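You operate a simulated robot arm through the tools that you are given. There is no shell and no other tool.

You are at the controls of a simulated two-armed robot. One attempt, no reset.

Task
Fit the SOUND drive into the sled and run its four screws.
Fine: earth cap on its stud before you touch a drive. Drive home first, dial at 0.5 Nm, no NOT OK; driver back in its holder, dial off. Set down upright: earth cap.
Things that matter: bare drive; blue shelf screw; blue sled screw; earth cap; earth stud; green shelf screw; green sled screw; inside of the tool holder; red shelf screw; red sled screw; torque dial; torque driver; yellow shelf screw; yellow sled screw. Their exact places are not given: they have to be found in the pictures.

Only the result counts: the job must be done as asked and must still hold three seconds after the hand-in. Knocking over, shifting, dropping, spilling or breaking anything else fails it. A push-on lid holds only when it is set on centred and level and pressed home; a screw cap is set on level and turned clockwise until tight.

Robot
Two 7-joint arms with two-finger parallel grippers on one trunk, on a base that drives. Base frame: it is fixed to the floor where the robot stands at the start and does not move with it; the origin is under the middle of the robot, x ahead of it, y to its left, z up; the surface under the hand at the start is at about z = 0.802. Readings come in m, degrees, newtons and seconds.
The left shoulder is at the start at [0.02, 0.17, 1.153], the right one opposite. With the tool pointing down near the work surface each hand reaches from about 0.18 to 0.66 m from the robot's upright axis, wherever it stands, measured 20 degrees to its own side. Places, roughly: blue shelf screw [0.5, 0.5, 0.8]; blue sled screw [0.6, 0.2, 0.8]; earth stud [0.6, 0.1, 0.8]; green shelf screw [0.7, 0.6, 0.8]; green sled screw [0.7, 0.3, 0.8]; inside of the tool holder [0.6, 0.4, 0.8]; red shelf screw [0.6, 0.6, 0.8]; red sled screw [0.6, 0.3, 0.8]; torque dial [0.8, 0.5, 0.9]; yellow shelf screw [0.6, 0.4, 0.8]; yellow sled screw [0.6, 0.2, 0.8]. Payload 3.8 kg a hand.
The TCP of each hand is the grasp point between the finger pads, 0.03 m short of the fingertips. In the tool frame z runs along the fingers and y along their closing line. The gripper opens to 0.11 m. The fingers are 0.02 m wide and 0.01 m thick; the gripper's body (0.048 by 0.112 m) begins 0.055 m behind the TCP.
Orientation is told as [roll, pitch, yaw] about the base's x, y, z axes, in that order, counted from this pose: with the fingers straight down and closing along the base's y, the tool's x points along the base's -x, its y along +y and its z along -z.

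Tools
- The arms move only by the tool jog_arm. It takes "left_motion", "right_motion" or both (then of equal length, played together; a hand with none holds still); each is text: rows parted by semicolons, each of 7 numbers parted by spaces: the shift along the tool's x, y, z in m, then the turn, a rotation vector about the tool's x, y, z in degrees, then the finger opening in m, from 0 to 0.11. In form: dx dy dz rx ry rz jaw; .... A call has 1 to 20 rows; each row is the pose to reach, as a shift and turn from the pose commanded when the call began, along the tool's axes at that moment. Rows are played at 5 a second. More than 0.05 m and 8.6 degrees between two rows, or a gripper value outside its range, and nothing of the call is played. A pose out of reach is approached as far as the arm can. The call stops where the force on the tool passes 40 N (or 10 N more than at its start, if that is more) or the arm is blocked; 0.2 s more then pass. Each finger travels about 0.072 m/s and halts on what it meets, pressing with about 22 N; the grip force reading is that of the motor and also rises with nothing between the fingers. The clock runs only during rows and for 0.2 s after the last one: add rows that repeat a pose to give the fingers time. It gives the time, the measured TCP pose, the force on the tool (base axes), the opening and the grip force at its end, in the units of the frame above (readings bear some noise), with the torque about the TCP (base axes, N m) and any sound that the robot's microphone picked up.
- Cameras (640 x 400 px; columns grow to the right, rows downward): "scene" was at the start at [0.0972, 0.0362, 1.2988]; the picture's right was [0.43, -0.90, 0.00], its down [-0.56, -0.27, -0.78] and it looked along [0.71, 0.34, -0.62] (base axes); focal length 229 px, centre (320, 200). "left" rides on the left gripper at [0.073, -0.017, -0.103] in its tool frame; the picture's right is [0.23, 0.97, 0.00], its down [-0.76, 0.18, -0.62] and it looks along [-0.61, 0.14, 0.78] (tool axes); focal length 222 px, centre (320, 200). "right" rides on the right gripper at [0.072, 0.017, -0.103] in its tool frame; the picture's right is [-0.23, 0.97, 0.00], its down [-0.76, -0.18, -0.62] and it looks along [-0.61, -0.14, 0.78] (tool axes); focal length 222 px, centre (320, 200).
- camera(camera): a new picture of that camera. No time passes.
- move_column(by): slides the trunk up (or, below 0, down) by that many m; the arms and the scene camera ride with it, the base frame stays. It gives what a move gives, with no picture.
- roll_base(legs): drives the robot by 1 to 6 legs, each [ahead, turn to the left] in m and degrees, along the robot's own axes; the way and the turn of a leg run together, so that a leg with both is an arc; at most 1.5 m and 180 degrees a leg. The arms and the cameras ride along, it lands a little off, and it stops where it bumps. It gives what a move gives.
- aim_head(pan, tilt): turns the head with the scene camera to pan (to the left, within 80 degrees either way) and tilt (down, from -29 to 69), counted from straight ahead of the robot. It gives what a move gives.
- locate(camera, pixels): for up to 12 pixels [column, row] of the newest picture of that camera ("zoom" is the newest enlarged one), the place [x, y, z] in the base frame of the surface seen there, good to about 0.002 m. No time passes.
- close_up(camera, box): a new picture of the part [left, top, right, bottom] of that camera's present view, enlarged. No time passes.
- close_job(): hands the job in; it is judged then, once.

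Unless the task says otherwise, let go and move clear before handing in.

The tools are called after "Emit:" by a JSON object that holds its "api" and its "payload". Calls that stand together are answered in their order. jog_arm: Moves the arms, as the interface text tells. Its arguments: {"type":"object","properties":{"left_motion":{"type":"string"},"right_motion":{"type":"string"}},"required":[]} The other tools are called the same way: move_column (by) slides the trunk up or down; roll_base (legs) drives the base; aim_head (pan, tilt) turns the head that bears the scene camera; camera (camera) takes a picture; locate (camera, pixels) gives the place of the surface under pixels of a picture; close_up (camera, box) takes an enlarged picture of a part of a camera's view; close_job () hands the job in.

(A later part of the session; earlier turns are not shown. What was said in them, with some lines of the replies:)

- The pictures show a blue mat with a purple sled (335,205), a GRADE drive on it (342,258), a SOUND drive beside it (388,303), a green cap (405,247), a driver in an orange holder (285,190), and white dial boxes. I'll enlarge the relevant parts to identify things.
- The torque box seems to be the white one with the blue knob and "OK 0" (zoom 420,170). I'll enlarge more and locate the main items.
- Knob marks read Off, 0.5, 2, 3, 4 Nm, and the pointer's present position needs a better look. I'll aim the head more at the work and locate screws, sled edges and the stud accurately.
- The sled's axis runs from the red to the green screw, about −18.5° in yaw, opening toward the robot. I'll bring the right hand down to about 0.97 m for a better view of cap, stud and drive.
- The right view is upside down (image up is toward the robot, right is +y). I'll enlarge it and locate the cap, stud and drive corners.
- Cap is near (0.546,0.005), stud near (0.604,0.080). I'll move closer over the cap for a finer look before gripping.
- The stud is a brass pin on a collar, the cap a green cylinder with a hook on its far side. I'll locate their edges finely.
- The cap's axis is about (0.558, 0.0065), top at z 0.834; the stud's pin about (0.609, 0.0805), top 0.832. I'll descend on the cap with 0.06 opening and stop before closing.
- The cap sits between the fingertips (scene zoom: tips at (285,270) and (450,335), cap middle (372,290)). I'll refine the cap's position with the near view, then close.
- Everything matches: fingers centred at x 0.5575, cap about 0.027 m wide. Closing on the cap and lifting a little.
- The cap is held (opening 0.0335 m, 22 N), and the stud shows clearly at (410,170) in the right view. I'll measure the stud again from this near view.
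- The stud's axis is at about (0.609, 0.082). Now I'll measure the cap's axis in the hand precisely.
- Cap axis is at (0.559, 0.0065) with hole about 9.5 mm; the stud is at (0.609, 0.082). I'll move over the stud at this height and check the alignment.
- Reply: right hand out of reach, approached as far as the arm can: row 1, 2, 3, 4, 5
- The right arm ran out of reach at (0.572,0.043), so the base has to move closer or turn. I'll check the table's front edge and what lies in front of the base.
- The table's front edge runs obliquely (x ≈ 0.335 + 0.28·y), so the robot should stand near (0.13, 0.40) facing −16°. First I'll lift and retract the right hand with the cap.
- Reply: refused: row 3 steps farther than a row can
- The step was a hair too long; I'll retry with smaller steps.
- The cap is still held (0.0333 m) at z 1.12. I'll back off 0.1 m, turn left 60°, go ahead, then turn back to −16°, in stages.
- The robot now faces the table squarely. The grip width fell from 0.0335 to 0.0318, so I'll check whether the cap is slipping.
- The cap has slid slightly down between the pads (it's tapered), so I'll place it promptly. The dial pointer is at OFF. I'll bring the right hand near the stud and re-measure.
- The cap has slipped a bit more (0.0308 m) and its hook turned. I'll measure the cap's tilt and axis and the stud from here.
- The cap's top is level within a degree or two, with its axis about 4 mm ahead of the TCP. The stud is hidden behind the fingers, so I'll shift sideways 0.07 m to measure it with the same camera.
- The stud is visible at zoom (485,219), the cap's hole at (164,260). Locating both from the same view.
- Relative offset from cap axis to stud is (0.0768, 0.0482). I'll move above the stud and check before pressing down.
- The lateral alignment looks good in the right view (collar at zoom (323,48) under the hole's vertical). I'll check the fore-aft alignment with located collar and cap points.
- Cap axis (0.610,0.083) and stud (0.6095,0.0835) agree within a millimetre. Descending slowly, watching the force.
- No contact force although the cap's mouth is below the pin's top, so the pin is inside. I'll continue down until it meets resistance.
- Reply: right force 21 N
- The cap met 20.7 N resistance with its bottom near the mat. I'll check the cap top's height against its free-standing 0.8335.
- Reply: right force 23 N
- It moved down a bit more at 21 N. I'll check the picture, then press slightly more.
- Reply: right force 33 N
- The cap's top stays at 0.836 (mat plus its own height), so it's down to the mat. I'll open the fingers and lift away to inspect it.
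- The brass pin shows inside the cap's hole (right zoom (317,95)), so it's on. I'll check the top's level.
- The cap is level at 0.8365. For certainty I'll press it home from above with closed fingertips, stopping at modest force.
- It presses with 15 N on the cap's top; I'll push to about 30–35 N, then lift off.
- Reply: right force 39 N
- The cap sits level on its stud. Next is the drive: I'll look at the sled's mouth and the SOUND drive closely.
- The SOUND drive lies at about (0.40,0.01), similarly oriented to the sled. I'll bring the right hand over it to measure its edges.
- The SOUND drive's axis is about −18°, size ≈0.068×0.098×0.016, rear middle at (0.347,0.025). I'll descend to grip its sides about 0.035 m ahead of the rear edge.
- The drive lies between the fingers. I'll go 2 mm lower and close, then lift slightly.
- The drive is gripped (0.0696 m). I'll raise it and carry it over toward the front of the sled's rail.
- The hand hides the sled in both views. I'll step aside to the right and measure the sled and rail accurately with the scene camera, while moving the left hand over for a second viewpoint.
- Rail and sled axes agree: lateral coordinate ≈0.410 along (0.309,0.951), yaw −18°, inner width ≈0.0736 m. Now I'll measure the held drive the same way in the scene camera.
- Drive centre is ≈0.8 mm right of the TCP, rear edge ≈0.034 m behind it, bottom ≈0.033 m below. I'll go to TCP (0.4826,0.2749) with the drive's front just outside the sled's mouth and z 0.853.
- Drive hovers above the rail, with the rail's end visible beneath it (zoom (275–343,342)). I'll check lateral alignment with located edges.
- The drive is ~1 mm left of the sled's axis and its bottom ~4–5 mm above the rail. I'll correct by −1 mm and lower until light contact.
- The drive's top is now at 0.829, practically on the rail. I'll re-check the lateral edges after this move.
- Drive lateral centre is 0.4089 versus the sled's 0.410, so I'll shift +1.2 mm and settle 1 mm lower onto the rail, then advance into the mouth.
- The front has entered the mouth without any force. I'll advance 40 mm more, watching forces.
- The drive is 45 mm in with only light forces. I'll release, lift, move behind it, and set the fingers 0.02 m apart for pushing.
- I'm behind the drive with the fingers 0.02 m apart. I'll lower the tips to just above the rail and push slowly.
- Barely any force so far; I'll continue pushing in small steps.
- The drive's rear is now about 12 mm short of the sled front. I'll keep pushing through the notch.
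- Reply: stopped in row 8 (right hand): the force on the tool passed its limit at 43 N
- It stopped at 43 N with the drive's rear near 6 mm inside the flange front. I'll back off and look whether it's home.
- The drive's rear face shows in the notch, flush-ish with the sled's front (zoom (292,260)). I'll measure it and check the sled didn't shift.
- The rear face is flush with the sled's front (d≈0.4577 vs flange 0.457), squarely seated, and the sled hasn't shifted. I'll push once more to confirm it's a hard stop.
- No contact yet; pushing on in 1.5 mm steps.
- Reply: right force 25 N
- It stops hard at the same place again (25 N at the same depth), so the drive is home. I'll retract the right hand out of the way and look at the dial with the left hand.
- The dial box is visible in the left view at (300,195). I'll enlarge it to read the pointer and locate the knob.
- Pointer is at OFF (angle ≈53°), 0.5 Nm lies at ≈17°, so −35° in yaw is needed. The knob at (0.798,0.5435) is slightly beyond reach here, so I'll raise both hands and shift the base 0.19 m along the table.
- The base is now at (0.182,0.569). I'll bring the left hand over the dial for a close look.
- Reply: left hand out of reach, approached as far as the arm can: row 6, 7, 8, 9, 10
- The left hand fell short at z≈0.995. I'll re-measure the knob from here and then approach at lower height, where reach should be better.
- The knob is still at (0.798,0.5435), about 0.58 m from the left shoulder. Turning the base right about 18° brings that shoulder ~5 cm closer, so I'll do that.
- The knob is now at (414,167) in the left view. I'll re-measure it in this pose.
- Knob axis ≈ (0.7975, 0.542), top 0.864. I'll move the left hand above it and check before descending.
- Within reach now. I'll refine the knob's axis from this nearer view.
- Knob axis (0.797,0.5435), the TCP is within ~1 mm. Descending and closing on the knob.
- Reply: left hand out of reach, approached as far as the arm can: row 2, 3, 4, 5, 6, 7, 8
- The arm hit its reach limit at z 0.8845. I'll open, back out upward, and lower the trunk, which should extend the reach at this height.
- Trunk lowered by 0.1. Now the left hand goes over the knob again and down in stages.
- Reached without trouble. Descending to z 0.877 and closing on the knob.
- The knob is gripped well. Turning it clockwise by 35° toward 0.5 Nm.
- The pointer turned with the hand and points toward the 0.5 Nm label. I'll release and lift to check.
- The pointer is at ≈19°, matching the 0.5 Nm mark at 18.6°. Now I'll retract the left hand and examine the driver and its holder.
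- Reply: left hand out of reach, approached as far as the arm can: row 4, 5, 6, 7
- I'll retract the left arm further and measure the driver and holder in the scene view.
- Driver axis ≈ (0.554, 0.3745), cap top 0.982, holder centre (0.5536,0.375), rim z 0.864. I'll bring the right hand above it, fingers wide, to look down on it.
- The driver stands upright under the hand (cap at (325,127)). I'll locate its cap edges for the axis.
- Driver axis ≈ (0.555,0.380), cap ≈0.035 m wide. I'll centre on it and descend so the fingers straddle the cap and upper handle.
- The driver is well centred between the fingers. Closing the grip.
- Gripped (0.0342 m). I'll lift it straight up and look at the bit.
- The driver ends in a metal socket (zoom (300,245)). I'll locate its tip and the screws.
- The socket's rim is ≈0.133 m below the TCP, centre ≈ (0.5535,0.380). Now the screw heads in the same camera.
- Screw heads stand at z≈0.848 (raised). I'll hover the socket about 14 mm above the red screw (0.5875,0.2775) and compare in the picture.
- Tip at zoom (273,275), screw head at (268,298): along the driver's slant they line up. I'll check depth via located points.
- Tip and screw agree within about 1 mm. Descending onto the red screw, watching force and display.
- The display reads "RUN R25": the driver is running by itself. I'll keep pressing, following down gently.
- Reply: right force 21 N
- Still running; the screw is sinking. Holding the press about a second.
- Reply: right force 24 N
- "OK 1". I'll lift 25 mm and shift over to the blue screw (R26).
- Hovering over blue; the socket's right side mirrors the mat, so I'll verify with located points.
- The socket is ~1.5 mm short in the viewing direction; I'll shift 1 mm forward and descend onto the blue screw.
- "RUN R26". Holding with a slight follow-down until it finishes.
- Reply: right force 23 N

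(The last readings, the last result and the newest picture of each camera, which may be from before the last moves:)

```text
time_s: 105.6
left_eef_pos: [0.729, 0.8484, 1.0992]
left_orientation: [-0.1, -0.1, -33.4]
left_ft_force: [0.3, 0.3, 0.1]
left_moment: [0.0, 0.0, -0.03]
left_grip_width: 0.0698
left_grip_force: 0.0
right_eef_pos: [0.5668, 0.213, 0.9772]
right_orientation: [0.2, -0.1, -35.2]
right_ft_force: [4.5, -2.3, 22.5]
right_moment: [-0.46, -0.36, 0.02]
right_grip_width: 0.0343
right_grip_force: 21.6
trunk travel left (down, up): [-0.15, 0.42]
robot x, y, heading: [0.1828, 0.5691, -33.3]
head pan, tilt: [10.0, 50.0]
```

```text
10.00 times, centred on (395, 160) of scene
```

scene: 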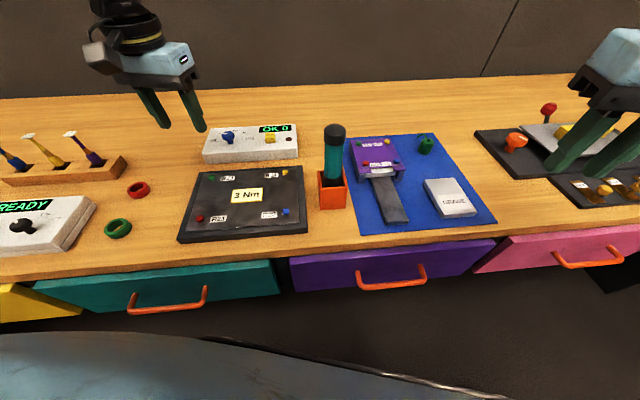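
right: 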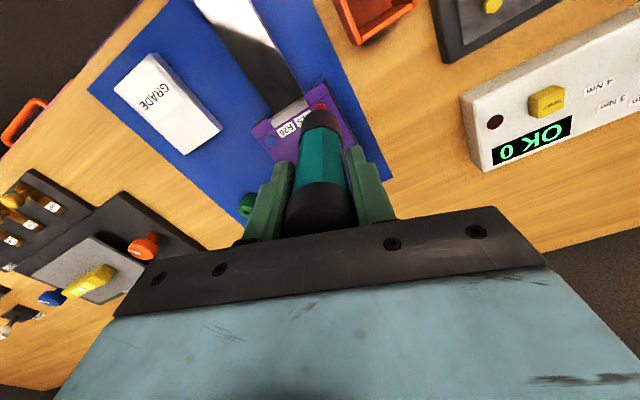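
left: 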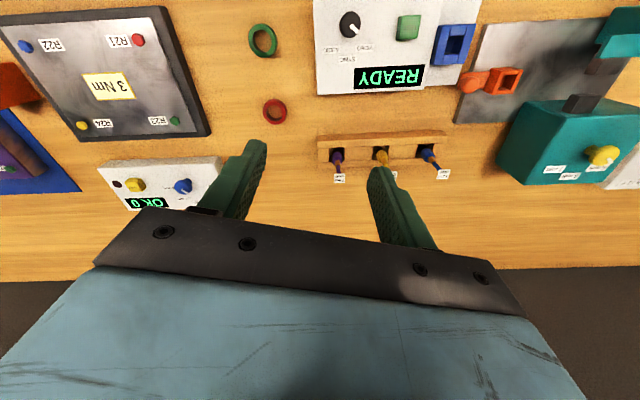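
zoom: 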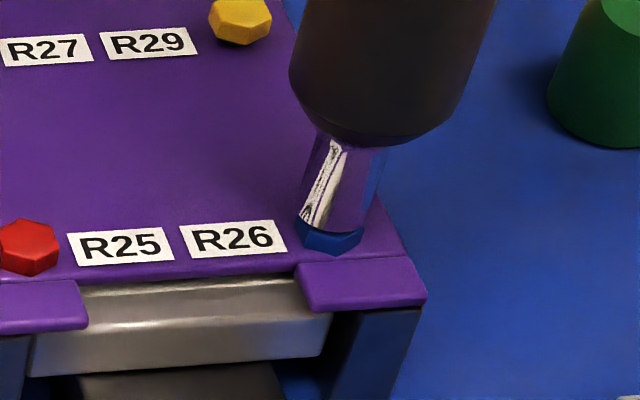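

"OK 2". Lifting and moving to the yellow screw.

Emit:
{"api": "jog_arm", "payload": {"right_motion": "0 0 -0.01 0 0 0 0.025;0 0 -0.028 0 0 0 0.025;-0.03 0.01 -0.028 0 0 0 0.025;-0.055 0.018 -0.028 0 0 0 0.025;-0.0687 0.0222 -0.028 0 0 0 0.025;-0.0687 0.0222 -0.021 0 0 0 0.025;-0.0687 0.0222 -0.021 0 0 0 0.025"}}

Emit:
{"api": "close_up", "payload": {"camera": "scene", "box": [375, 125, 415, 160]}}

```text
time_s: 107.2
left_eef_pos: [0.7287, 0.8468, 1.0992]
left_orientation: [-0.1, -0.1, -33.4]
left_ft_force: [0.0, 0.8, 0.3]
left_moment: [0.04, 0.0, 0.0]
left_grip_width: 0.07
left_grip_force: 0.0
right_eef_pos: [0.6369, 0.1913, 0.9958]
right_orientation: [0.2, 0.1, -35.0]
right_ft_force: [0.1, -0.4, -2.6]
right_moment: [-0.02, -0.03, 0.0]
right_grip_width: 0.0345
right_grip_force: 21.8
trunk travel left (down, up): [-0.15, 0.42]
robot x, y, heading: [0.1833, 0.5702, -33.2]
head pan, tilt: [10.0, 50.0]
```

```text
11.43 times, centred on (395, 142) of scene
```

zoom: 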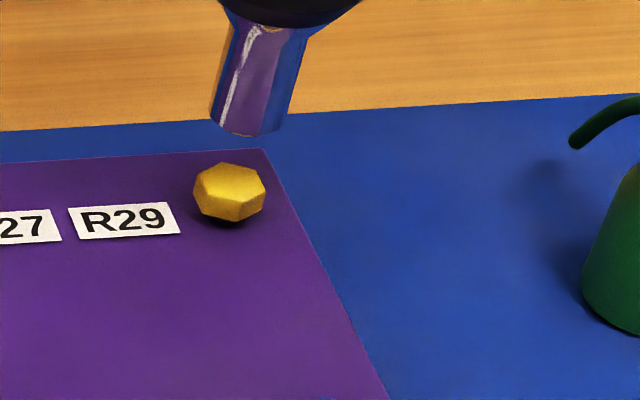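

Emit:
{"api": "locate", "payload": {"camera": "zoom", "pixels": [[213, 105], [248, 132], [283, 118], [232, 80], [285, 85], [229, 178], [196, 185], [263, 188], [229, 164], [230, 195], [230, 215]]}}

```text
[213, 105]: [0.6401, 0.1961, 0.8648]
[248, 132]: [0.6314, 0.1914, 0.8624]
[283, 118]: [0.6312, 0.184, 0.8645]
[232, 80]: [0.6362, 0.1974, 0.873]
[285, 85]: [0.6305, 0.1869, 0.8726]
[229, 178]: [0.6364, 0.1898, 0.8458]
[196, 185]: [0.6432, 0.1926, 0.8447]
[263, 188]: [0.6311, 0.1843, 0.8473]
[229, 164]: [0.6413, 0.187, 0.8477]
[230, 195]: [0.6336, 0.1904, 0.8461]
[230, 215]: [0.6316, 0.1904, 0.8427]
```

Socket and yellow head differ by ~1 mm; small forward correction, then down.

Emit:
{"api": "jog_arm", "payload": {"right_motion": "-0.0008 0.0002 0.006 0 0 0 0.025;-0.0008 0.0002 0.011 0 0 0 0.025;-0.0008 0.0002 0.014 0 0 0 0.025;-0.0008 0.0002 0.016 0 0 0 0.025;-0.0008 0.0002 0.018 0 0 0 0.025"}}

Emit:
{"api": "close_up", "payload": {"camera": "scene", "box": [375, 125, 415, 160]}}

Emit:
{"api": "close_up", "payload": {"camera": "scene", "box": [210, 105, 310, 165]}}

```text
time_s: 108.4
left_eef_pos: [0.7286, 0.8469, 1.0987]
left_orientation: [-0.1, -0.2, -33.4]
left_ft_force: [0.1, 0.6, -0.1]
left_moment: [0.01, 0.01, -0.01]
left_grip_width: 0.07
left_grip_force: 0.1
right_eef_pos: [0.6368, 0.1921, 0.98]
right_orientation: [0.2, -0.1, -35.2]
right_ft_force: [1.7, -1.3, 7.8]
right_moment: [-0.2, -0.05, 0.01]
right_grip_width: 0.0343
right_grip_force: 22.0
trunk travel left (down, up): [-0.15, 0.42]
robot x, y, heading: [0.1864, 0.57, -33.5]
head pan, tilt: [10.0, 50.0]
```

```text
11.43 times, centred on (395, 142) of scene
```

zoom: 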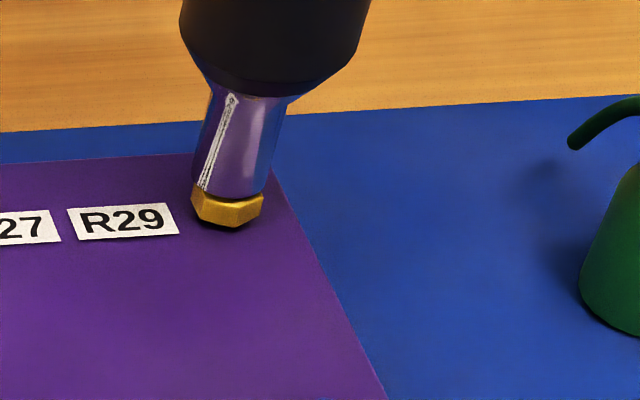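

```text
6.40 times, centred on (260, 135) of scene
```

zoom: 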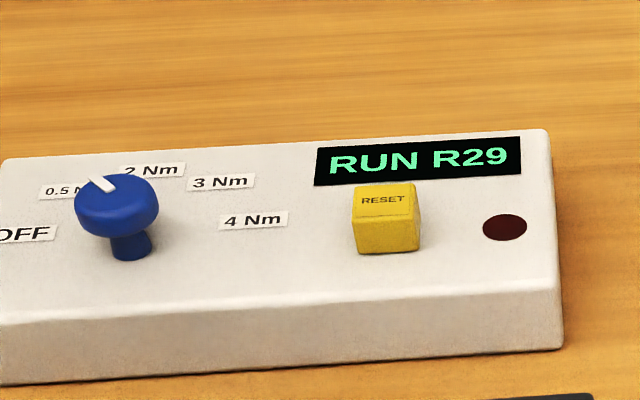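

"RUN R29". Holding with a gentle follow-down as before.

Emit:
{"api": "jog_arm", "payload": {"right_motion": "0 0 0.001 0 0 0 0.025;0 0 0.001 0 0 0 0.025;0 0 0.002 0 0 0 0.025;0 0 0.002 0 0 0 0.025;0 0 0.003 0 0 0 0.025;0 0 0.003 0 0 0 0.025;0 0 0.003 0 0 0 0.025;0 0 0.003 0 0 0 0.025;0 0 0.003 0 0 0 0.025;0 0 0.003 0 0 0 0.025"}}

Emit:
{"api": "close_up", "payload": {"camera": "scene", "box": [210, 105, 310, 165]}}

```text
time_s: 110.6
left_eef_pos: [0.7288, 0.8484, 1.1004]
left_orientation: [-0.1, -0.2, -33.3]
left_ft_force: [-0.2, -0.3, 0.4]
left_moment: [0.02, 0.0, 0.0]
left_grip_width: 0.0703
left_grip_force: 0.0
right_eef_pos: [0.636, 0.1919, 0.9772]
right_orientation: [0.2, -0.1, -35.2]
right_ft_force: [3.4, -3.4, 21.0]
right_moment: [-0.56, -0.31, -0.01]
right_grip_width: 0.0346
right_grip_force: 21.9
trunk travel left (down, up): [-0.15, 0.42]
robot x, y, heading: [0.1841, 0.5686, -33.5]
head pan, tilt: [10.0, 50.0]
```

```text
6.40 times, centred on (260, 135) of scene
```

zoom: 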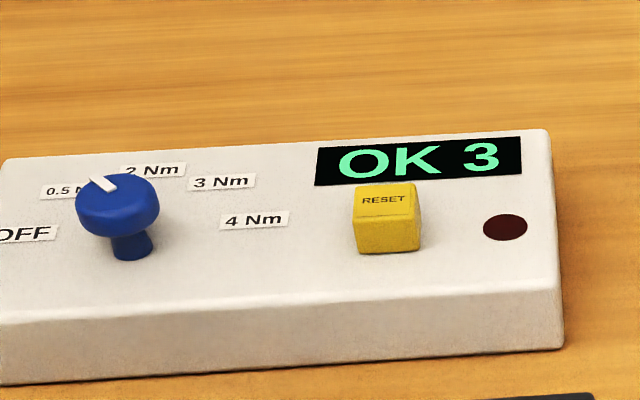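

"OK 3". Lifting and moving to the green screw.

Emit:
{"api": "jog_arm", "payload": {"right_motion": "0 0 -0.01 0 0 0 0.025;0 0 -0.028 0 0 0 0.025;0.01 0.033 -0.028 0 0 0 0.025;0.0203 0.066 -0.028 0 0 0 0.025;0.0203 0.066 -0.021 0 0 0 0.025;0.0203 0.066 -0.021 0 0 0 0.025"}}

Emit:
{"api": "close_up", "payload": {"camera": "scene", "box": [345, 125, 385, 160]}}

```text
time_s: 112.0
left_eef_pos: [0.7305, 0.8476, 1.0998]
left_orientation: [-0.1, -0.1, -33.5]
left_ft_force: [0.1, 0.8, 0.1]
left_moment: [-0.03, 0.0, -0.02]
left_grip_width: 0.0698
left_grip_force: 0.0
right_eef_pos: [0.6587, 0.2575, 0.9971]
right_orientation: [0.3, 0.1, -35.2]
right_ft_force: [-0.3, 0.4, -2.4]
right_moment: [0.03, 0.04, -0.02]
right_grip_width: 0.0342
right_grip_force: 22.1
trunk travel left (down, up): [-0.15, 0.42]
robot x, y, heading: [0.1849, 0.568, -33.4]
head pan, tilt: [10.0, 50.0]
```

```text
11.43 times, centred on (365, 142) of scene
```

zoom: 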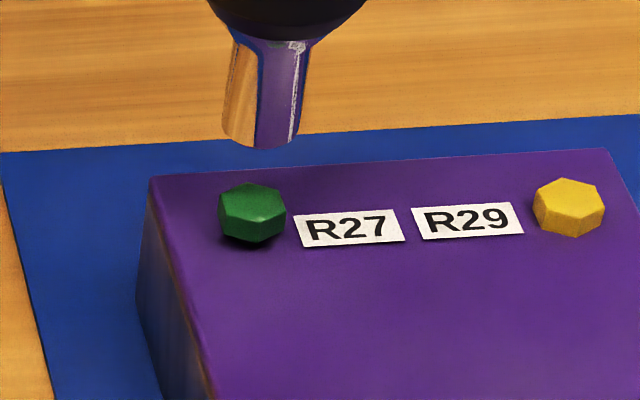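

Emit:
{"api": "locate", "payload": {"camera": "zoom", "pixels": [[225, 122], [260, 145], [292, 130], [240, 90], [296, 90], [252, 198], [220, 205], [284, 208], [250, 184], [253, 216], [253, 235]]}}

```text
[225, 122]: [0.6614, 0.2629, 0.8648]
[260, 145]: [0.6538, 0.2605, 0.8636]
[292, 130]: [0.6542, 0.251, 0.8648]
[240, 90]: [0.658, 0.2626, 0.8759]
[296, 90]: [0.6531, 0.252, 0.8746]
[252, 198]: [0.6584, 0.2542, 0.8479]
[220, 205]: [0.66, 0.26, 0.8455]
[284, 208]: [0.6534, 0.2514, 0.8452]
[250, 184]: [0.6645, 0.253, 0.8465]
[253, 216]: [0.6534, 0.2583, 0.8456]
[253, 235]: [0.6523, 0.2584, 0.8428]
```

Alignment within ~1 mm; tiny −0.7 mm sideways correction, then down on green.

Emit:
{"api": "jog_arm", "payload": {"right_motion": "0 -0.0007 0.006 0 0 0 0.025;0 -0.0007 0.011 0 0 0 0.025;0 -0.0007 0.014 0 0 0 0.025;0 -0.0007 0.016 0 0 0 0.025;0 -0.0007 0.018 0 0 0 0.025"}}

Emit:
{"api": "close_up", "payload": {"camera": "scene", "box": [210, 105, 310, 165]}}

Emit:
{"api": "close_up", "payload": {"camera": "scene", "box": [345, 125, 385, 160]}}

```text
time_s: 113.2
left_eef_pos: [0.7296, 0.8478, 1.0993]
left_orientation: [0.0, 0.0, -33.3]
left_ft_force: [-0.3, 0.8, 0.4]
left_moment: [-0.01, -0.02, -0.02]
left_grip_width: 0.0698
left_grip_force: 0.1
right_eef_pos: [0.6579, 0.2555, 0.98]
right_orientation: [0.2, -0.1, -35.2]
right_ft_force: [-2.8, -0.5, 8.5]
right_moment: [-0.04, 0.3, 0.02]
right_grip_width: 0.0344
right_grip_force: 22.7
trunk travel left (down, up): [-0.15, 0.42]
robot x, y, heading: [0.1826, 0.5704, -33.3]
head pan, tilt: [10.0, 50.0]
```

```text
6.40 times, centred on (260, 135) of scene
```

zoom: 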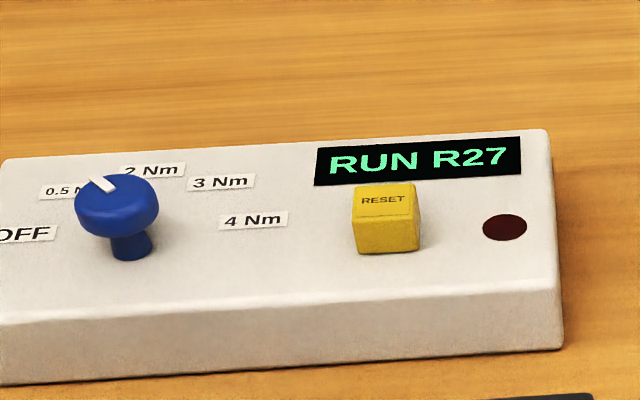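

```text
11.43 times, centred on (365, 142) of scene
```

zoom: 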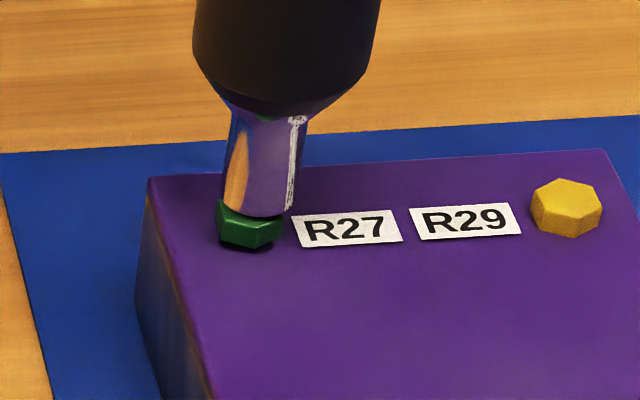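

"RUN R27". Holding until it finishes.

Emit:
{"api": "jog_arm", "payload": {"right_motion": "0 0 0.001 0 0 0 0.025;0 0 0.001 0 0 0 0.025;0 0 0.002 0 0 0 0.025;0 0 0.002 0 0 0 0.025;0 0 0.003 0 0 0 0.025;0 0 0.003 0 0 0 0.025;0 0 0.003 0 0 0 0.025;0 0 0.003 0 0 0 0.025;0 0 0.003 0 0 0 0.025;0 0 0.003 0 0 0 0.025"}}

Emit:
{"api": "close_up", "payload": {"camera": "scene", "box": [210, 105, 310, 165]}}

```text
time_s: 115.4
left_eef_pos: [0.7274, 0.8486, 1.1012]
left_orientation: [0.0, -0.2, -33.4]
left_ft_force: [-0.1, -0.1, 0.4]
left_moment: [-0.02, -0.01, 0.01]
left_grip_width: 0.0701
left_grip_force: 0.0
right_eef_pos: [0.6575, 0.2555, 0.9772]
right_orientation: [0.2, -0.1, -35.2]
right_ft_force: [3.7, -3.3, 21.9]
right_moment: [-0.5, -0.35, 0.01]
right_grip_width: 0.0342
right_grip_force: 21.7
trunk travel left (down, up): [-0.15, 0.42]
robot x, y, heading: [0.1792, 0.5648, -33.3]
head pan, tilt: [10.0, 50.0]
```

```text
6.40 times, centred on (260, 135) of scene
```

zoom: 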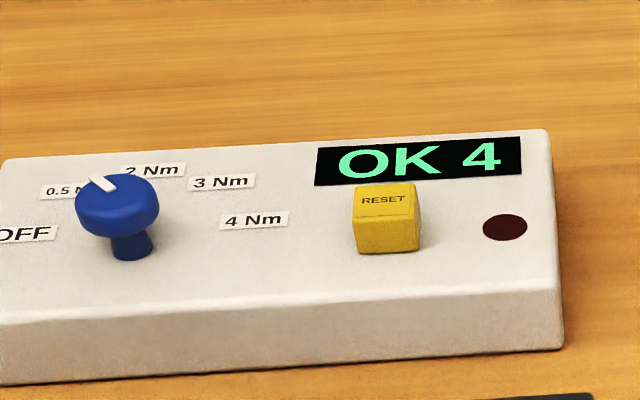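

"OK 4", all four done. I'll lift the driver clear and carry it back above its holder.

Emit:
{"api": "jog_arm", "payload": {"right_motion": "0 0 -0.02 0 0 0 0.025;0 0 -0.06 0 0 0 0.025;0 0 -0.095 0 0 0 0.025;0.04 0.011 -0.095 0 0 0 0.025;0.08 0.022 -0.095 0 0 0 0.025;0.12 0.033 -0.095 0 0 0 0.025;0.155 0.0428 -0.095 0 0 0 0.025;0.155 0.0428 -0.08 0 0 0 0.025;0.155 0.0428 -0.08 0 0 0 0.025"}}

Emit:
{"api": "close_up", "payload": {"camera": "scene", "box": [295, 110, 375, 210]}}

Emit:
{"api": "camera", "payload": {"camera": "right"}}

```text
time_s: 117.4
left_eef_pos: [0.7291, 0.8481, 1.0988]
left_orientation: [-0.1, -0.1, -33.4]
left_ft_force: [0.6, 0.3, 0.0]
left_moment: [0.0, 0.01, 0.01]
left_grip_width: 0.07
left_grip_force: 0.1
right_eef_pos: [0.5556, 0.38, 1.0558]
right_orientation: [0.2, 0.1, -35.2]
right_ft_force: [0.7, 0.8, -2.8]
right_moment: [0.01, -0.04, 0.03]
right_grip_width: 0.0343
right_grip_force: 21.6
right hand out of reach, approached as far as the arm can: row 3
trunk travel left (down, up): [-0.15, 0.42]
robot x, y, heading: [0.1831, 0.5699, -33.5]
head pan, tilt: [10.0, 50.0]
```

```text
4.00 times, centred on (335, 160) of scene
```

zoom: 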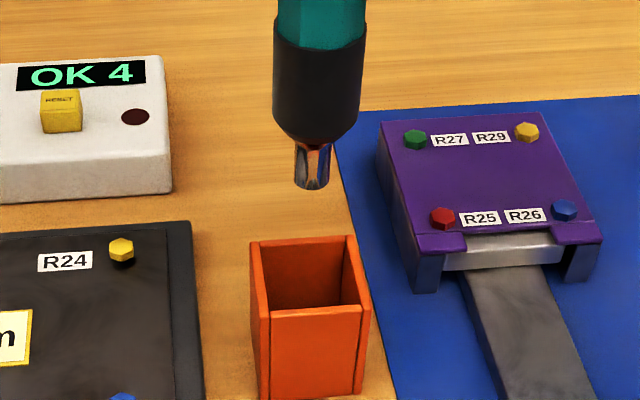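

```text
taken
```

right: 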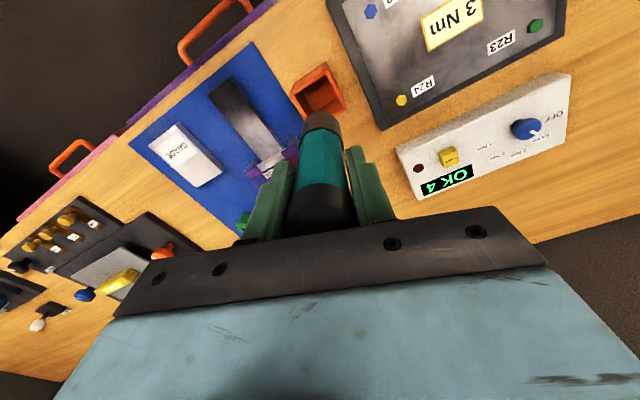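

The driver hangs above the holder. I'll verify its centring over the opening.

Emit:
{"api": "close_up", "payload": {"camera": "scene", "box": [305, 130, 365, 200]}}

Emit:
{"api": "locate", "payload": {"camera": "zoom", "pixels": [[320, 100]]}}

```text
5.71 times, centred on (335, 165) of scene
```

zoom: 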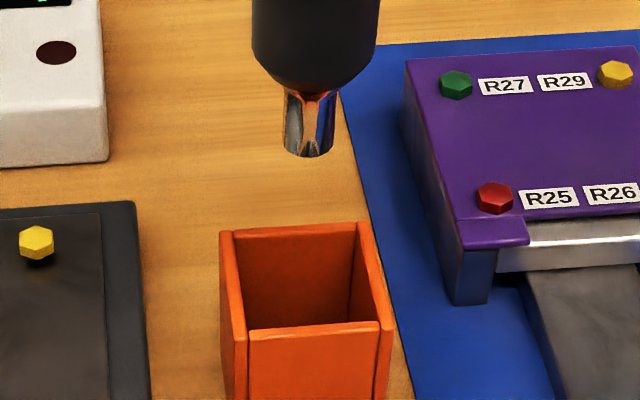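

```text
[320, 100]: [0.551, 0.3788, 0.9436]
```

Emit:
{"api": "locate", "payload": {"camera": "zoom", "pixels": [[228, 236], [370, 226], [387, 325], [241, 335], [237, 234], [355, 225], [375, 324], [250, 334], [288, 140], [332, 135], [256, 50], [374, 50]]}}

```text
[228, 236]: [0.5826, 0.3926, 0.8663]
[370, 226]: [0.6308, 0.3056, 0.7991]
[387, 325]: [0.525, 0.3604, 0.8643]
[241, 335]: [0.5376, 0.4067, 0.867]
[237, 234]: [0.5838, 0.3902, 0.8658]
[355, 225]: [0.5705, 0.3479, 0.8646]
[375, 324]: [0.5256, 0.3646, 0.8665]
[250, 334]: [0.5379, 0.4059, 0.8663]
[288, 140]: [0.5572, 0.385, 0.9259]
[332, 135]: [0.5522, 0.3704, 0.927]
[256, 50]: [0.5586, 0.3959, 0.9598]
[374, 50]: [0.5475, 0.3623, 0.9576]
```

Driver is ~2 mm off the holder's centre in +y; I'll correct 1.5 mm and lower it in, watching the force near the bottom.

Emit:
{"api": "jog_arm", "payload": {"right_motion": "-0.0009 -0.0012 0.03 0 0 0 0.025;-0.0009 -0.0012 0.06 0 0 0 0.025;-0.0009 -0.0012 0.08 0 0 0 0.025;-0.0009 -0.0012 0.095 0 0 0 0.025;-0.0009 -0.0012 0.105 0 0 0 0.025;-0.0009 -0.0012 0.11 0 0 0 0.025;-0.0009 -0.0012 0.113 0 0 0 0.025;-0.0009 -0.0012 0.113 0 0 0 0.025"}}

Emit:
{"api": "close_up", "payload": {"camera": "scene", "box": [290, 100, 380, 210]}}

```text
time_s: 119.2
left_eef_pos: [0.7292, 0.8477, 1.0992]
left_orientation: [0.0, -0.1, -33.4]
left_ft_force: [0.3, -0.8, 0.7]
left_moment: [0.01, 0.0, 0.02]
left_grip_width: 0.0698
left_grip_force: 0.0
right_eef_pos: [0.5559, 0.3786, 0.9421]
right_orientation: [0.2, 0.2, -35.2]
right_ft_force: [0.4, 0.6, -2.5]
right_moment: [-0.01, -0.01, -0.01]
right_grip_width: 0.0342
right_grip_force: 22.0
trunk travel left (down, up): [-0.15, 0.42]
robot x, y, heading: [0.1824, 0.5656, -33.4]
head pan, tilt: [10.0, 50.0]
```

```text
3.64 times, centred on (335, 155) of scene
```

zoom: 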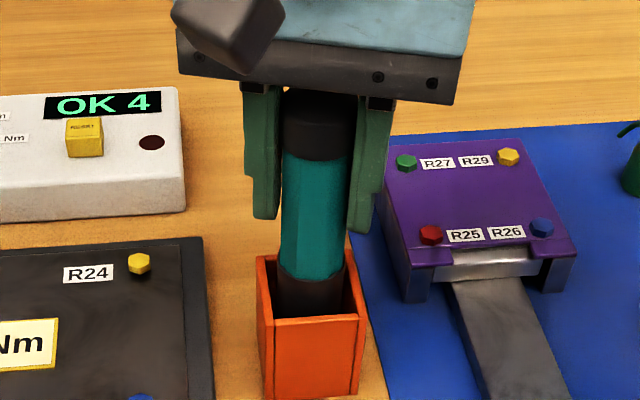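

It's inside but still hanging (Fz −2.5 N). I'll lower a couple of mm more until it stands.

Emit:
{"api": "jog_arm", "payload": {"right_motion": "0 0 0.001 0 0 0 0.025;0 0 0.002 0 0 0 0.025;0 0 0.003 0 0 0 0.025;0 0 0.003 0 0 0 0.025"}}

```text
time_s: 120.2
left_eef_pos: [0.7295, 0.8481, 1.0996]
left_orientation: [-0.1, -0.1, -33.4]
left_ft_force: [-0.4, 0.0, -0.4]
left_moment: [-0.04, -0.02, 0.0]
left_grip_width: 0.0701
left_grip_force: 0.2
right_eef_pos: [0.5557, 0.3791, 0.94]
right_orientation: [0.2, 0.0, -35.2]
right_ft_force: [0.0, -2.3, 5.3]
right_moment: [-0.24, -0.07, 0.03]
right_grip_width: 0.0342
right_grip_force: 22.1
trunk travel left (down, up): [-0.15, 0.42]
robot x, y, heading: [0.1828, 0.568, -33.1]
head pan, tilt: [10.0, 50.0]
```

It now stands on the holder's floor. Releasing and rising straight up.

Emit:
{"api": "jog_arm", "payload": {"right_motion": "0 0 -0.001 0 0 0 0.04;0 0 -0.001 0 0 0 0.055;0 0 -0.001 0 0 0 0.07;0 0 -0.001 0 0 0 0.08;0 0 -0.03 0 0 0 0.08;0 0 -0.07 0 0 0 0.08;0 0 -0.11 0 0 0 0.08;0 0 -0.13 0 0 0 0.08"}}

Emit:
{"api": "close_up", "payload": {"camera": "scene", "box": [290, 100, 380, 210]}}

Emit:
{"api": "camera", "payload": {"camera": "right"}}

```text
time_s: 122.0
left_eef_pos: [0.7292, 0.8477, 1.0994]
left_orientation: [-0.2, -0.1, -33.4]
left_ft_force: [0.0, 0.0, -0.9]
left_moment: [0.01, -0.01, -0.02]
left_grip_width: 0.0702
left_grip_force: 0.1
right_eef_pos: [0.5537, 0.3778, 1.07]
right_orientation: [0.0, 0.3, -35.2]
right_ft_force: [0.3, -0.6, 0.4]
right_moment: [0.01, -0.02, 0.02]
right_grip_width: 0.0798
right_grip_force: 0.1
trunk travel left (down, up): [-0.15, 0.42]
robot x, y, heading: [0.1815, 0.5675, -33.4]
head pan, tilt: [10.0, 50.0]
```

```text
3.64 times, centred on (335, 155) of scene
```

zoom: 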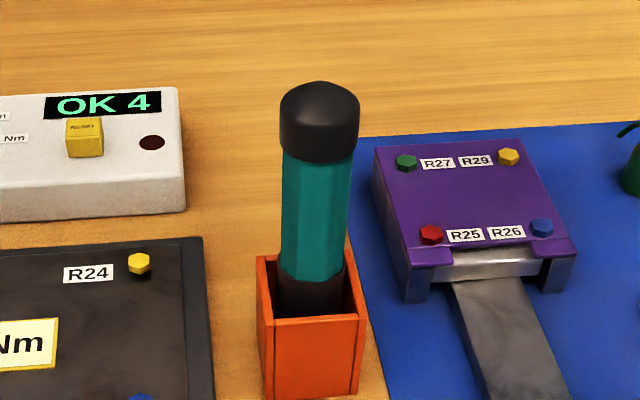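

```text
taken
```

right: 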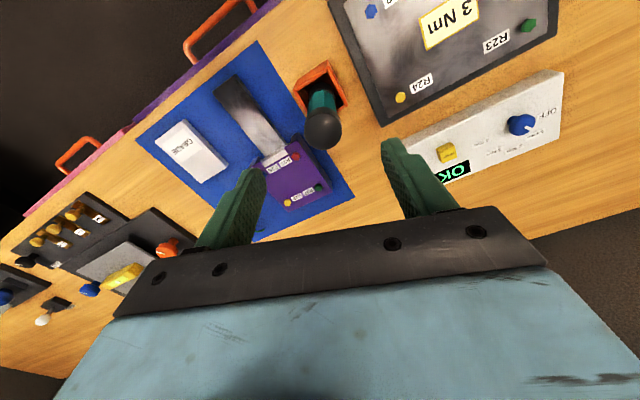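

The driver stands back in its holder. Now I'll clear the right hand and bring the left hand back over the dial.

Emit:
{"api": "jog_arm", "payload": {"right_motion": "0 -0.04 0 0 0 0 0.08;0 -0.08 0 0 0 0 0.08;0.01 -0.12 0 0 0 0 0.08;0.02 -0.16 0 0 0 0 0.08;0.03 -0.2 0 0 0 0 0.08;0.03 -0.2 0 0 0 0 0.08;0.03 -0.2 0 0 0 0 0.08;0.03 -0.2 0 0 0 0 0.08;0.03 -0.2 0 0 0 0 0.08;0.03 -0.2 0 0 0 0 0.08", "left_motion": "-0.02 -0.027 0.03 0 0 0 0.06;-0.04 -0.054 0.06 0 0 0 0.06;-0.06 -0.081 0.09 0 0 0 0.06;-0.09 -0.108 0.115 0 0 0 0.06;-0.12 -0.135 0.13 0 0 0 0.06;-0.15 -0.162 0.135 0 0 0 0.06;-0.18 -0.189 0.14 0 0 0 0.06;-0.21 -0.21 0.145 0 0 0 0.06;-0.2241 -0.2166 0.16 0 0 0 0.06;-0.2241 -0.2166 0.165 0 0 0 0.06"}}

Emit:
{"api": "close_up", "payload": {"camera": "left", "box": [250, 90, 400, 210]}}

Emit:
{"api": "camera", "payload": {"camera": "scene"}}

```text
time_s: 124.2
left_eef_pos: [0.7964, 0.5425, 0.9322]
left_orientation: [0.0, -0.1, -33.4]
left_ft_force: [0.1, 1.0, 0.7]
left_moment: [-0.05, -0.03, -0.02]
left_grip_width: 0.0601
left_grip_force: 0.1
right_eef_pos: [0.4162, 0.2299, 1.071]
right_orientation: [0.2, 0.1, -35.2]
right_ft_force: [0.0, -0.5, 0.4]
right_moment: [0.0, 0.01, 0.03]
right_grip_width: 0.08
right_grip_force: 0.1
trunk travel left (down, up): [-0.15, 0.42]
robot x, y, heading: [0.184, 0.572, -33.2]
head pan, tilt: [10.0, 50.0]
```

```text
3.33 times, centred on (325, 150) of left
```

zoom: 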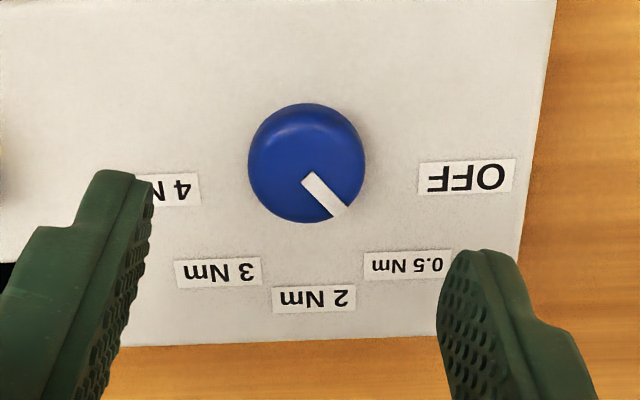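

```text
taken
```

scene: 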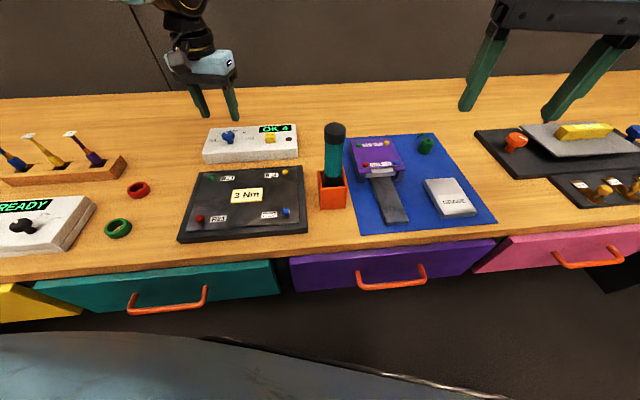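

Pointer still at 0.5 and the hand is over the knob. I'll pre-rotate 17°, descend and grip.

Emit:
{"api": "jog_arm", "payload": {"left_motion": "0 0.0008 0 0 0 8 0.06;0 0.0008 0.01 0 0 16 0.06;0 0.0008 0.025 0 0 17 0.06;0 0.0008 0.042 0 0 17 0.06;0 0.0008 0.052 0 0 17 0.06;0 0.0008 0.0555 0 0 17 0.06;0 0.0008 0.0555 0 0 17 0.04;0 0.0008 0.0555 0 0 17 0.024;0 0.0008 0.0555 0 0 17 0.024;0 0.0008 0.0555 0 0 17 0.024"}}

Emit:
{"api": "close_up", "payload": {"camera": "left", "box": [250, 100, 400, 225]}}

```text
time_s: 126.4
left_eef_pos: [0.7977, 0.544, 0.8769]
left_orientation: [-0.1, -0.1, -50.3]
left_ft_force: [12.2, 8.0, 1.7]
left_moment: [0.25, -0.48, 0.07]
left_grip_width: 0.0291
left_grip_force: 45.3
right_eef_pos: [0.4166, 0.231, 1.0702]
right_orientation: [0.1, 0.1, -35.2]
right_ft_force: [-0.6, -0.2, -0.8]
right_moment: [0.01, 0.0, 0.01]
right_grip_width: 0.0802
right_grip_force: 0.1
trunk travel left (down, up): [-0.15, 0.42]
robot x, y, heading: [0.1809, 0.5733, -33.1]
head pan, tilt: [10.0, 50.0]
```

```text
3.20 times, centred on (325, 162) of left
```

zoom: 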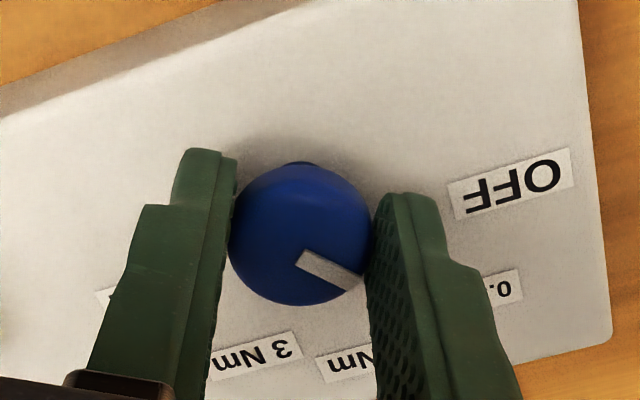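

Knob gripped. Turning it counter-clockwise 35° back to OFF.

Emit:
{"api": "jog_arm", "payload": {"left_motion": "0 0 0 0 0 -6 0.024;0 0 0 0 0 -12 0.024;0 0 0 0 0 -18 0.024;0 0 0 0 0 -24 0.024;0 0 0 0 0 -30 0.024;0 0 0 0 0 -35.5 0.024;0 0 0 0 0 -35.5 0.024"}}

Emit:
{"api": "jog_arm", "payload": {"left_motion": "0 0 0 0 0 0 0.04;0 0 0 0 0 0 0.06;0 0 -0.02 0 0 0 0.06;0 0 -0.06 0 0 0 0.07;0 0 -0.06 0 0 0 0.07"}}

Emit:
{"api": "close_up", "payload": {"camera": "left", "box": [250, 80, 400, 205]}}

Emit:
{"api": "locate", "payload": {"camera": "zoom", "pixels": [[320, 200]]}}

```text
time_s: 128.0
left_eef_pos: [0.7952, 0.5436, 0.8758]
left_orientation: [-0.2, 0.0, -14.7]
left_ft_force: [8.4, 2.1, -1.0]
left_moment: [0.2, -0.01, 0.09]
left_grip_width: 0.0295
left_grip_force: 45.2
right_eef_pos: [0.4169, 0.2292, 1.0712]
right_orientation: [0.2, 0.1, -35.3]
right_ft_force: [-0.8, -0.5, 0.0]
right_moment: [-0.01, -0.02, -0.03]
right_grip_width: 0.0799
right_grip_force: 0.0
trunk travel left (down, up): [-0.15, 0.42]
robot x, y, heading: [0.1843, 0.5661, -33.5]
head pan, tilt: [10.0, 50.0]
```

```text
time_s: 129.2
left_eef_pos: [0.7956, 0.5432, 0.9361]
left_orientation: [-0.1, -0.1, -14.8]
left_ft_force: [1.1, -0.5, -0.9]
left_moment: [-0.03, 0.0, 0.01]
left_grip_width: 0.0704
left_grip_force: 0.1
right_eef_pos: [0.4152, 0.2288, 1.0712]
right_orientation: [0.2, 0.2, -35.2]
right_ft_force: [0.3, 0.1, 0.7]
right_moment: [-0.02, 0.01, 0.01]
right_grip_width: 0.08
right_grip_force: 0.1
trunk travel left (down, up): [-0.15, 0.42]
robot x, y, heading: [0.1832, 0.5702, -33.4]
head pan, tilt: [10.0, 50.0]
```

```text
3.20 times, centred on (325, 142) of left
```

zoom: 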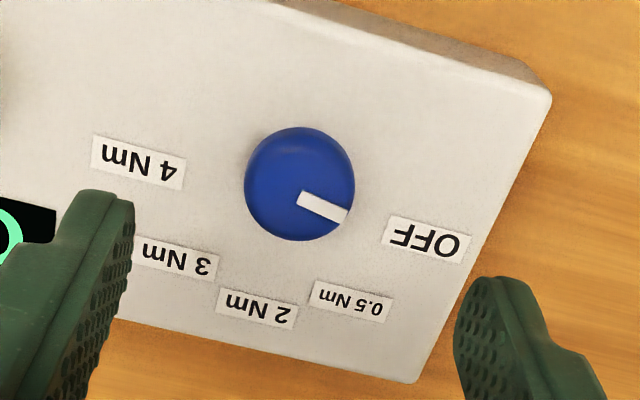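

```text
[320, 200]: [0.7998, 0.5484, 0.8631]
```

Emit:
{"api": "locate", "payload": {"camera": "zoom", "pixels": [[302, 198], [322, 206], [343, 215], [427, 239], [350, 299], [299, 130], [299, 238], [247, 185], [353, 185]]}}

Emit:
{"api": "close_up", "payload": {"camera": "scene", "box": [190, 105, 310, 175]}}

```text
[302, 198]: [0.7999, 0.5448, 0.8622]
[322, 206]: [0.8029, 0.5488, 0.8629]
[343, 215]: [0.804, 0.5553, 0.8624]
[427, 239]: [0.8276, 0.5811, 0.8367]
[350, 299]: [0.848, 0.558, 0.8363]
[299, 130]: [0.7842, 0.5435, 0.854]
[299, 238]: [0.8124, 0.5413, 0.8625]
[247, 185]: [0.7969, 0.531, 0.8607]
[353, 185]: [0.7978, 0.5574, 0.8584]
```

```text
5.33 times, centred on (250, 140) of scene
```

zoom: 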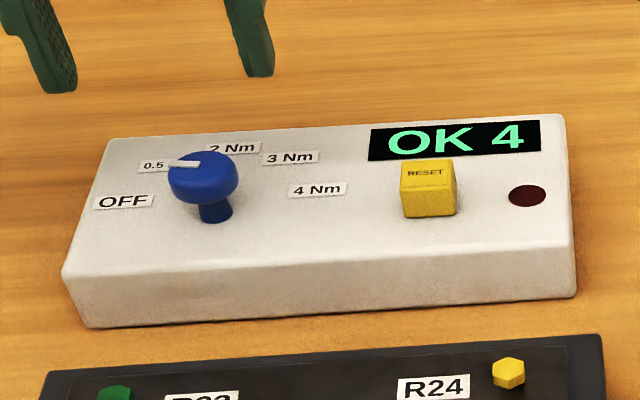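

The pointer is back at OFF within a degree or so of its original place, with "OK 4" shown. I'll retract the left hand and check everything.

Emit:
{"api": "jog_arm", "payload": {"left_motion": "0.03 0.01 -0.03 0 0 0 0.07;0.06 0.02 -0.06 0 0 0 0.07;0.1 0.03 -0.09 0 0 0 0.07;0.14 0.04 -0.11 0 0 0 0.07;0.18 0.06 -0.13 0 0 0 0.07;0.2 0.08 -0.15 0 0 0 0.07"}}

Emit:
{"api": "camera", "payload": {"camera": "scene"}}

Emit:
{"api": "close_up", "payload": {"camera": "scene", "box": [300, 110, 480, 230]}}

Emit:
{"api": "close_up", "payload": {"camera": "scene", "box": [190, 105, 310, 175]}}

```text
refused: row 3 steps farther than a row can; nothing moved
```

```text
taken
```

scene: 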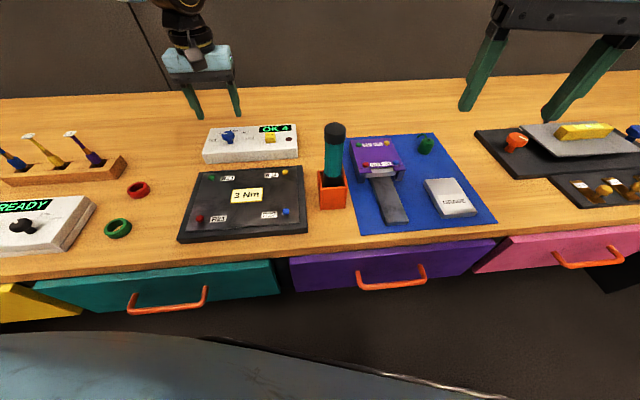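

```text
3.33 times, centred on (390, 170) of scene
```

zoom: 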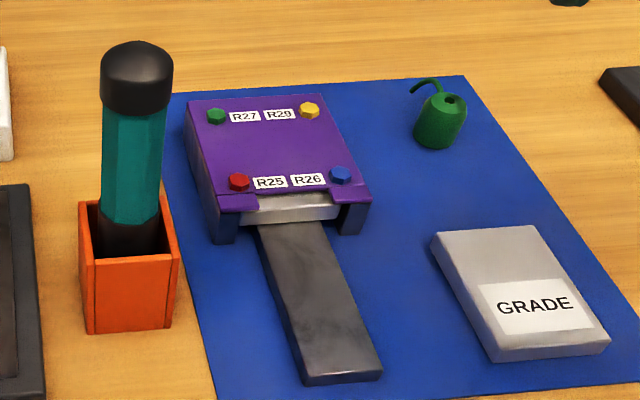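

```text
5.33 times, centred on (250, 140) of scene
```

zoom: 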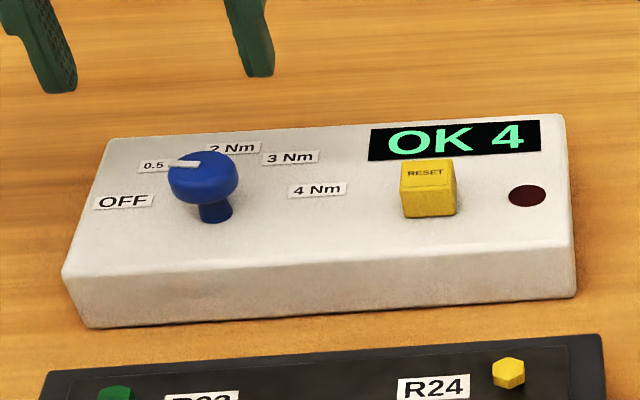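

The step was too long; repeating the left hand's retreat with smaller steps and checking the screws once more.

Emit:
{"api": "jog_arm", "payload": {"left_motion": "0.02 0.01 -0.03 0 0 0 0.07;0.04 0.02 -0.06 0 0 0 0.07;0.07 0.03 -0.09 0 0 0 0.07;0.1 0.04 -0.11 0 0 0 0.07;0.13 0.06 -0.13 0 0 0 0.07;0.16 0.08 -0.15 0 0 0 0.07;0.16 0.08 -0.15 0 0 0 0.07"}}

Emit:
{"api": "close_up", "payload": {"camera": "scene", "box": [345, 125, 435, 185]}}

Emit:
{"api": "locate", "payload": {"camera": "zoom", "pixels": [[320, 200]]}}

Emit:
{"api": "camera", "payload": {"camera": "scene"}}

```text
time_s: 130.8
left_eef_pos: [0.6618, 0.6605, 1.0904]
left_orientation: [-0.1, 0.1, -14.9]
left_ft_force: [-0.1, -0.4, -0.1]
left_moment: [0.02, 0.03, 0.0]
left_grip_width: 0.0698
left_grip_force: 0.0
right_eef_pos: [0.4156, 0.2287, 1.0703]
right_orientation: [0.2, 0.1, -35.2]
right_ft_force: [0.3, 0.2, 0.1]
right_moment: [0.01, 0.03, 0.0]
right_grip_width: 0.0802
right_grip_force: 0.1
trunk travel left (down, up): [-0.15, 0.42]
robot x, y, heading: [0.1834, 0.5672, -33.4]
head pan, tilt: [10.0, 50.0]
```

```text
6.67 times, centred on (390, 155) of scene
```

zoom: 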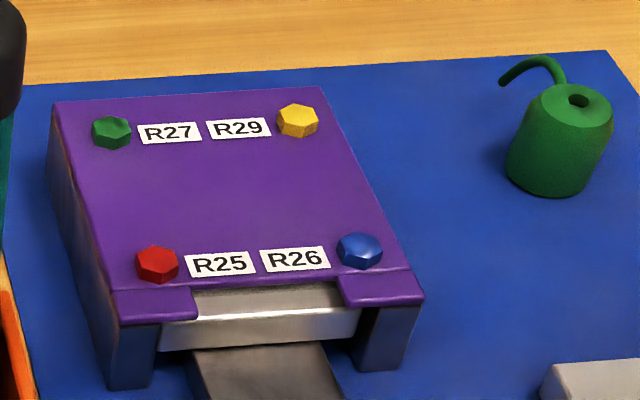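

```text
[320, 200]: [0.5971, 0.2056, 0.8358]
```

```text
taken
```

scene: 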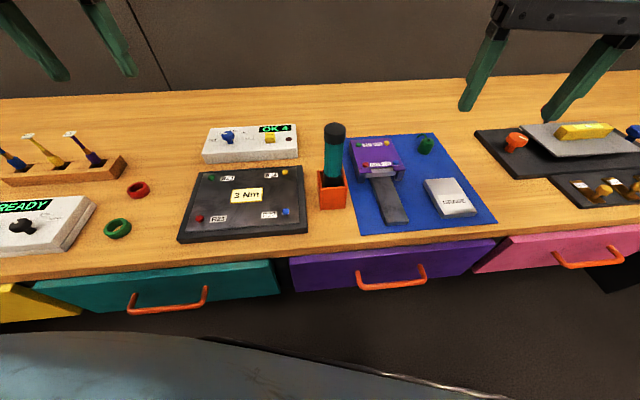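

All four screws have sunk flush, the display reads "OK 4", the dial is at OFF, the driver stands in its holder, and the cap is upright on its stud. Both hands are clear, so I'm handing in.

Emit:
{"api": "close_job", "payload": {}}

```text
The job is handed in.
```

The SOUND drive is fitted in the sled, all four sled screws are run, and the job is handed in. I don't have the judge's verdict yet.

- **Earth cap:** I set it upright and level on its stud and pressed it down at about 38 N before touching the drive.
- **Drive:** I pushed it in until it stopped hard at the same depth twice. Its rear face sits flush with the sled's front.
- **Screws:** I ran red, blue, yellow and green with the dial at 0.5 Nm. The display counted up to OK 4, and NOT OK never appeared in the readings I took.
- **Driver and dial:** The driver stands back in its holder. I turned the dial back to OFF; its pointer is within a couple of degrees of where it started.

The GRADE drive and the 3 Nm shelf unit were not touched, and nothing else was knocked or shifted that I could see. Both hands were clear at hand-in.
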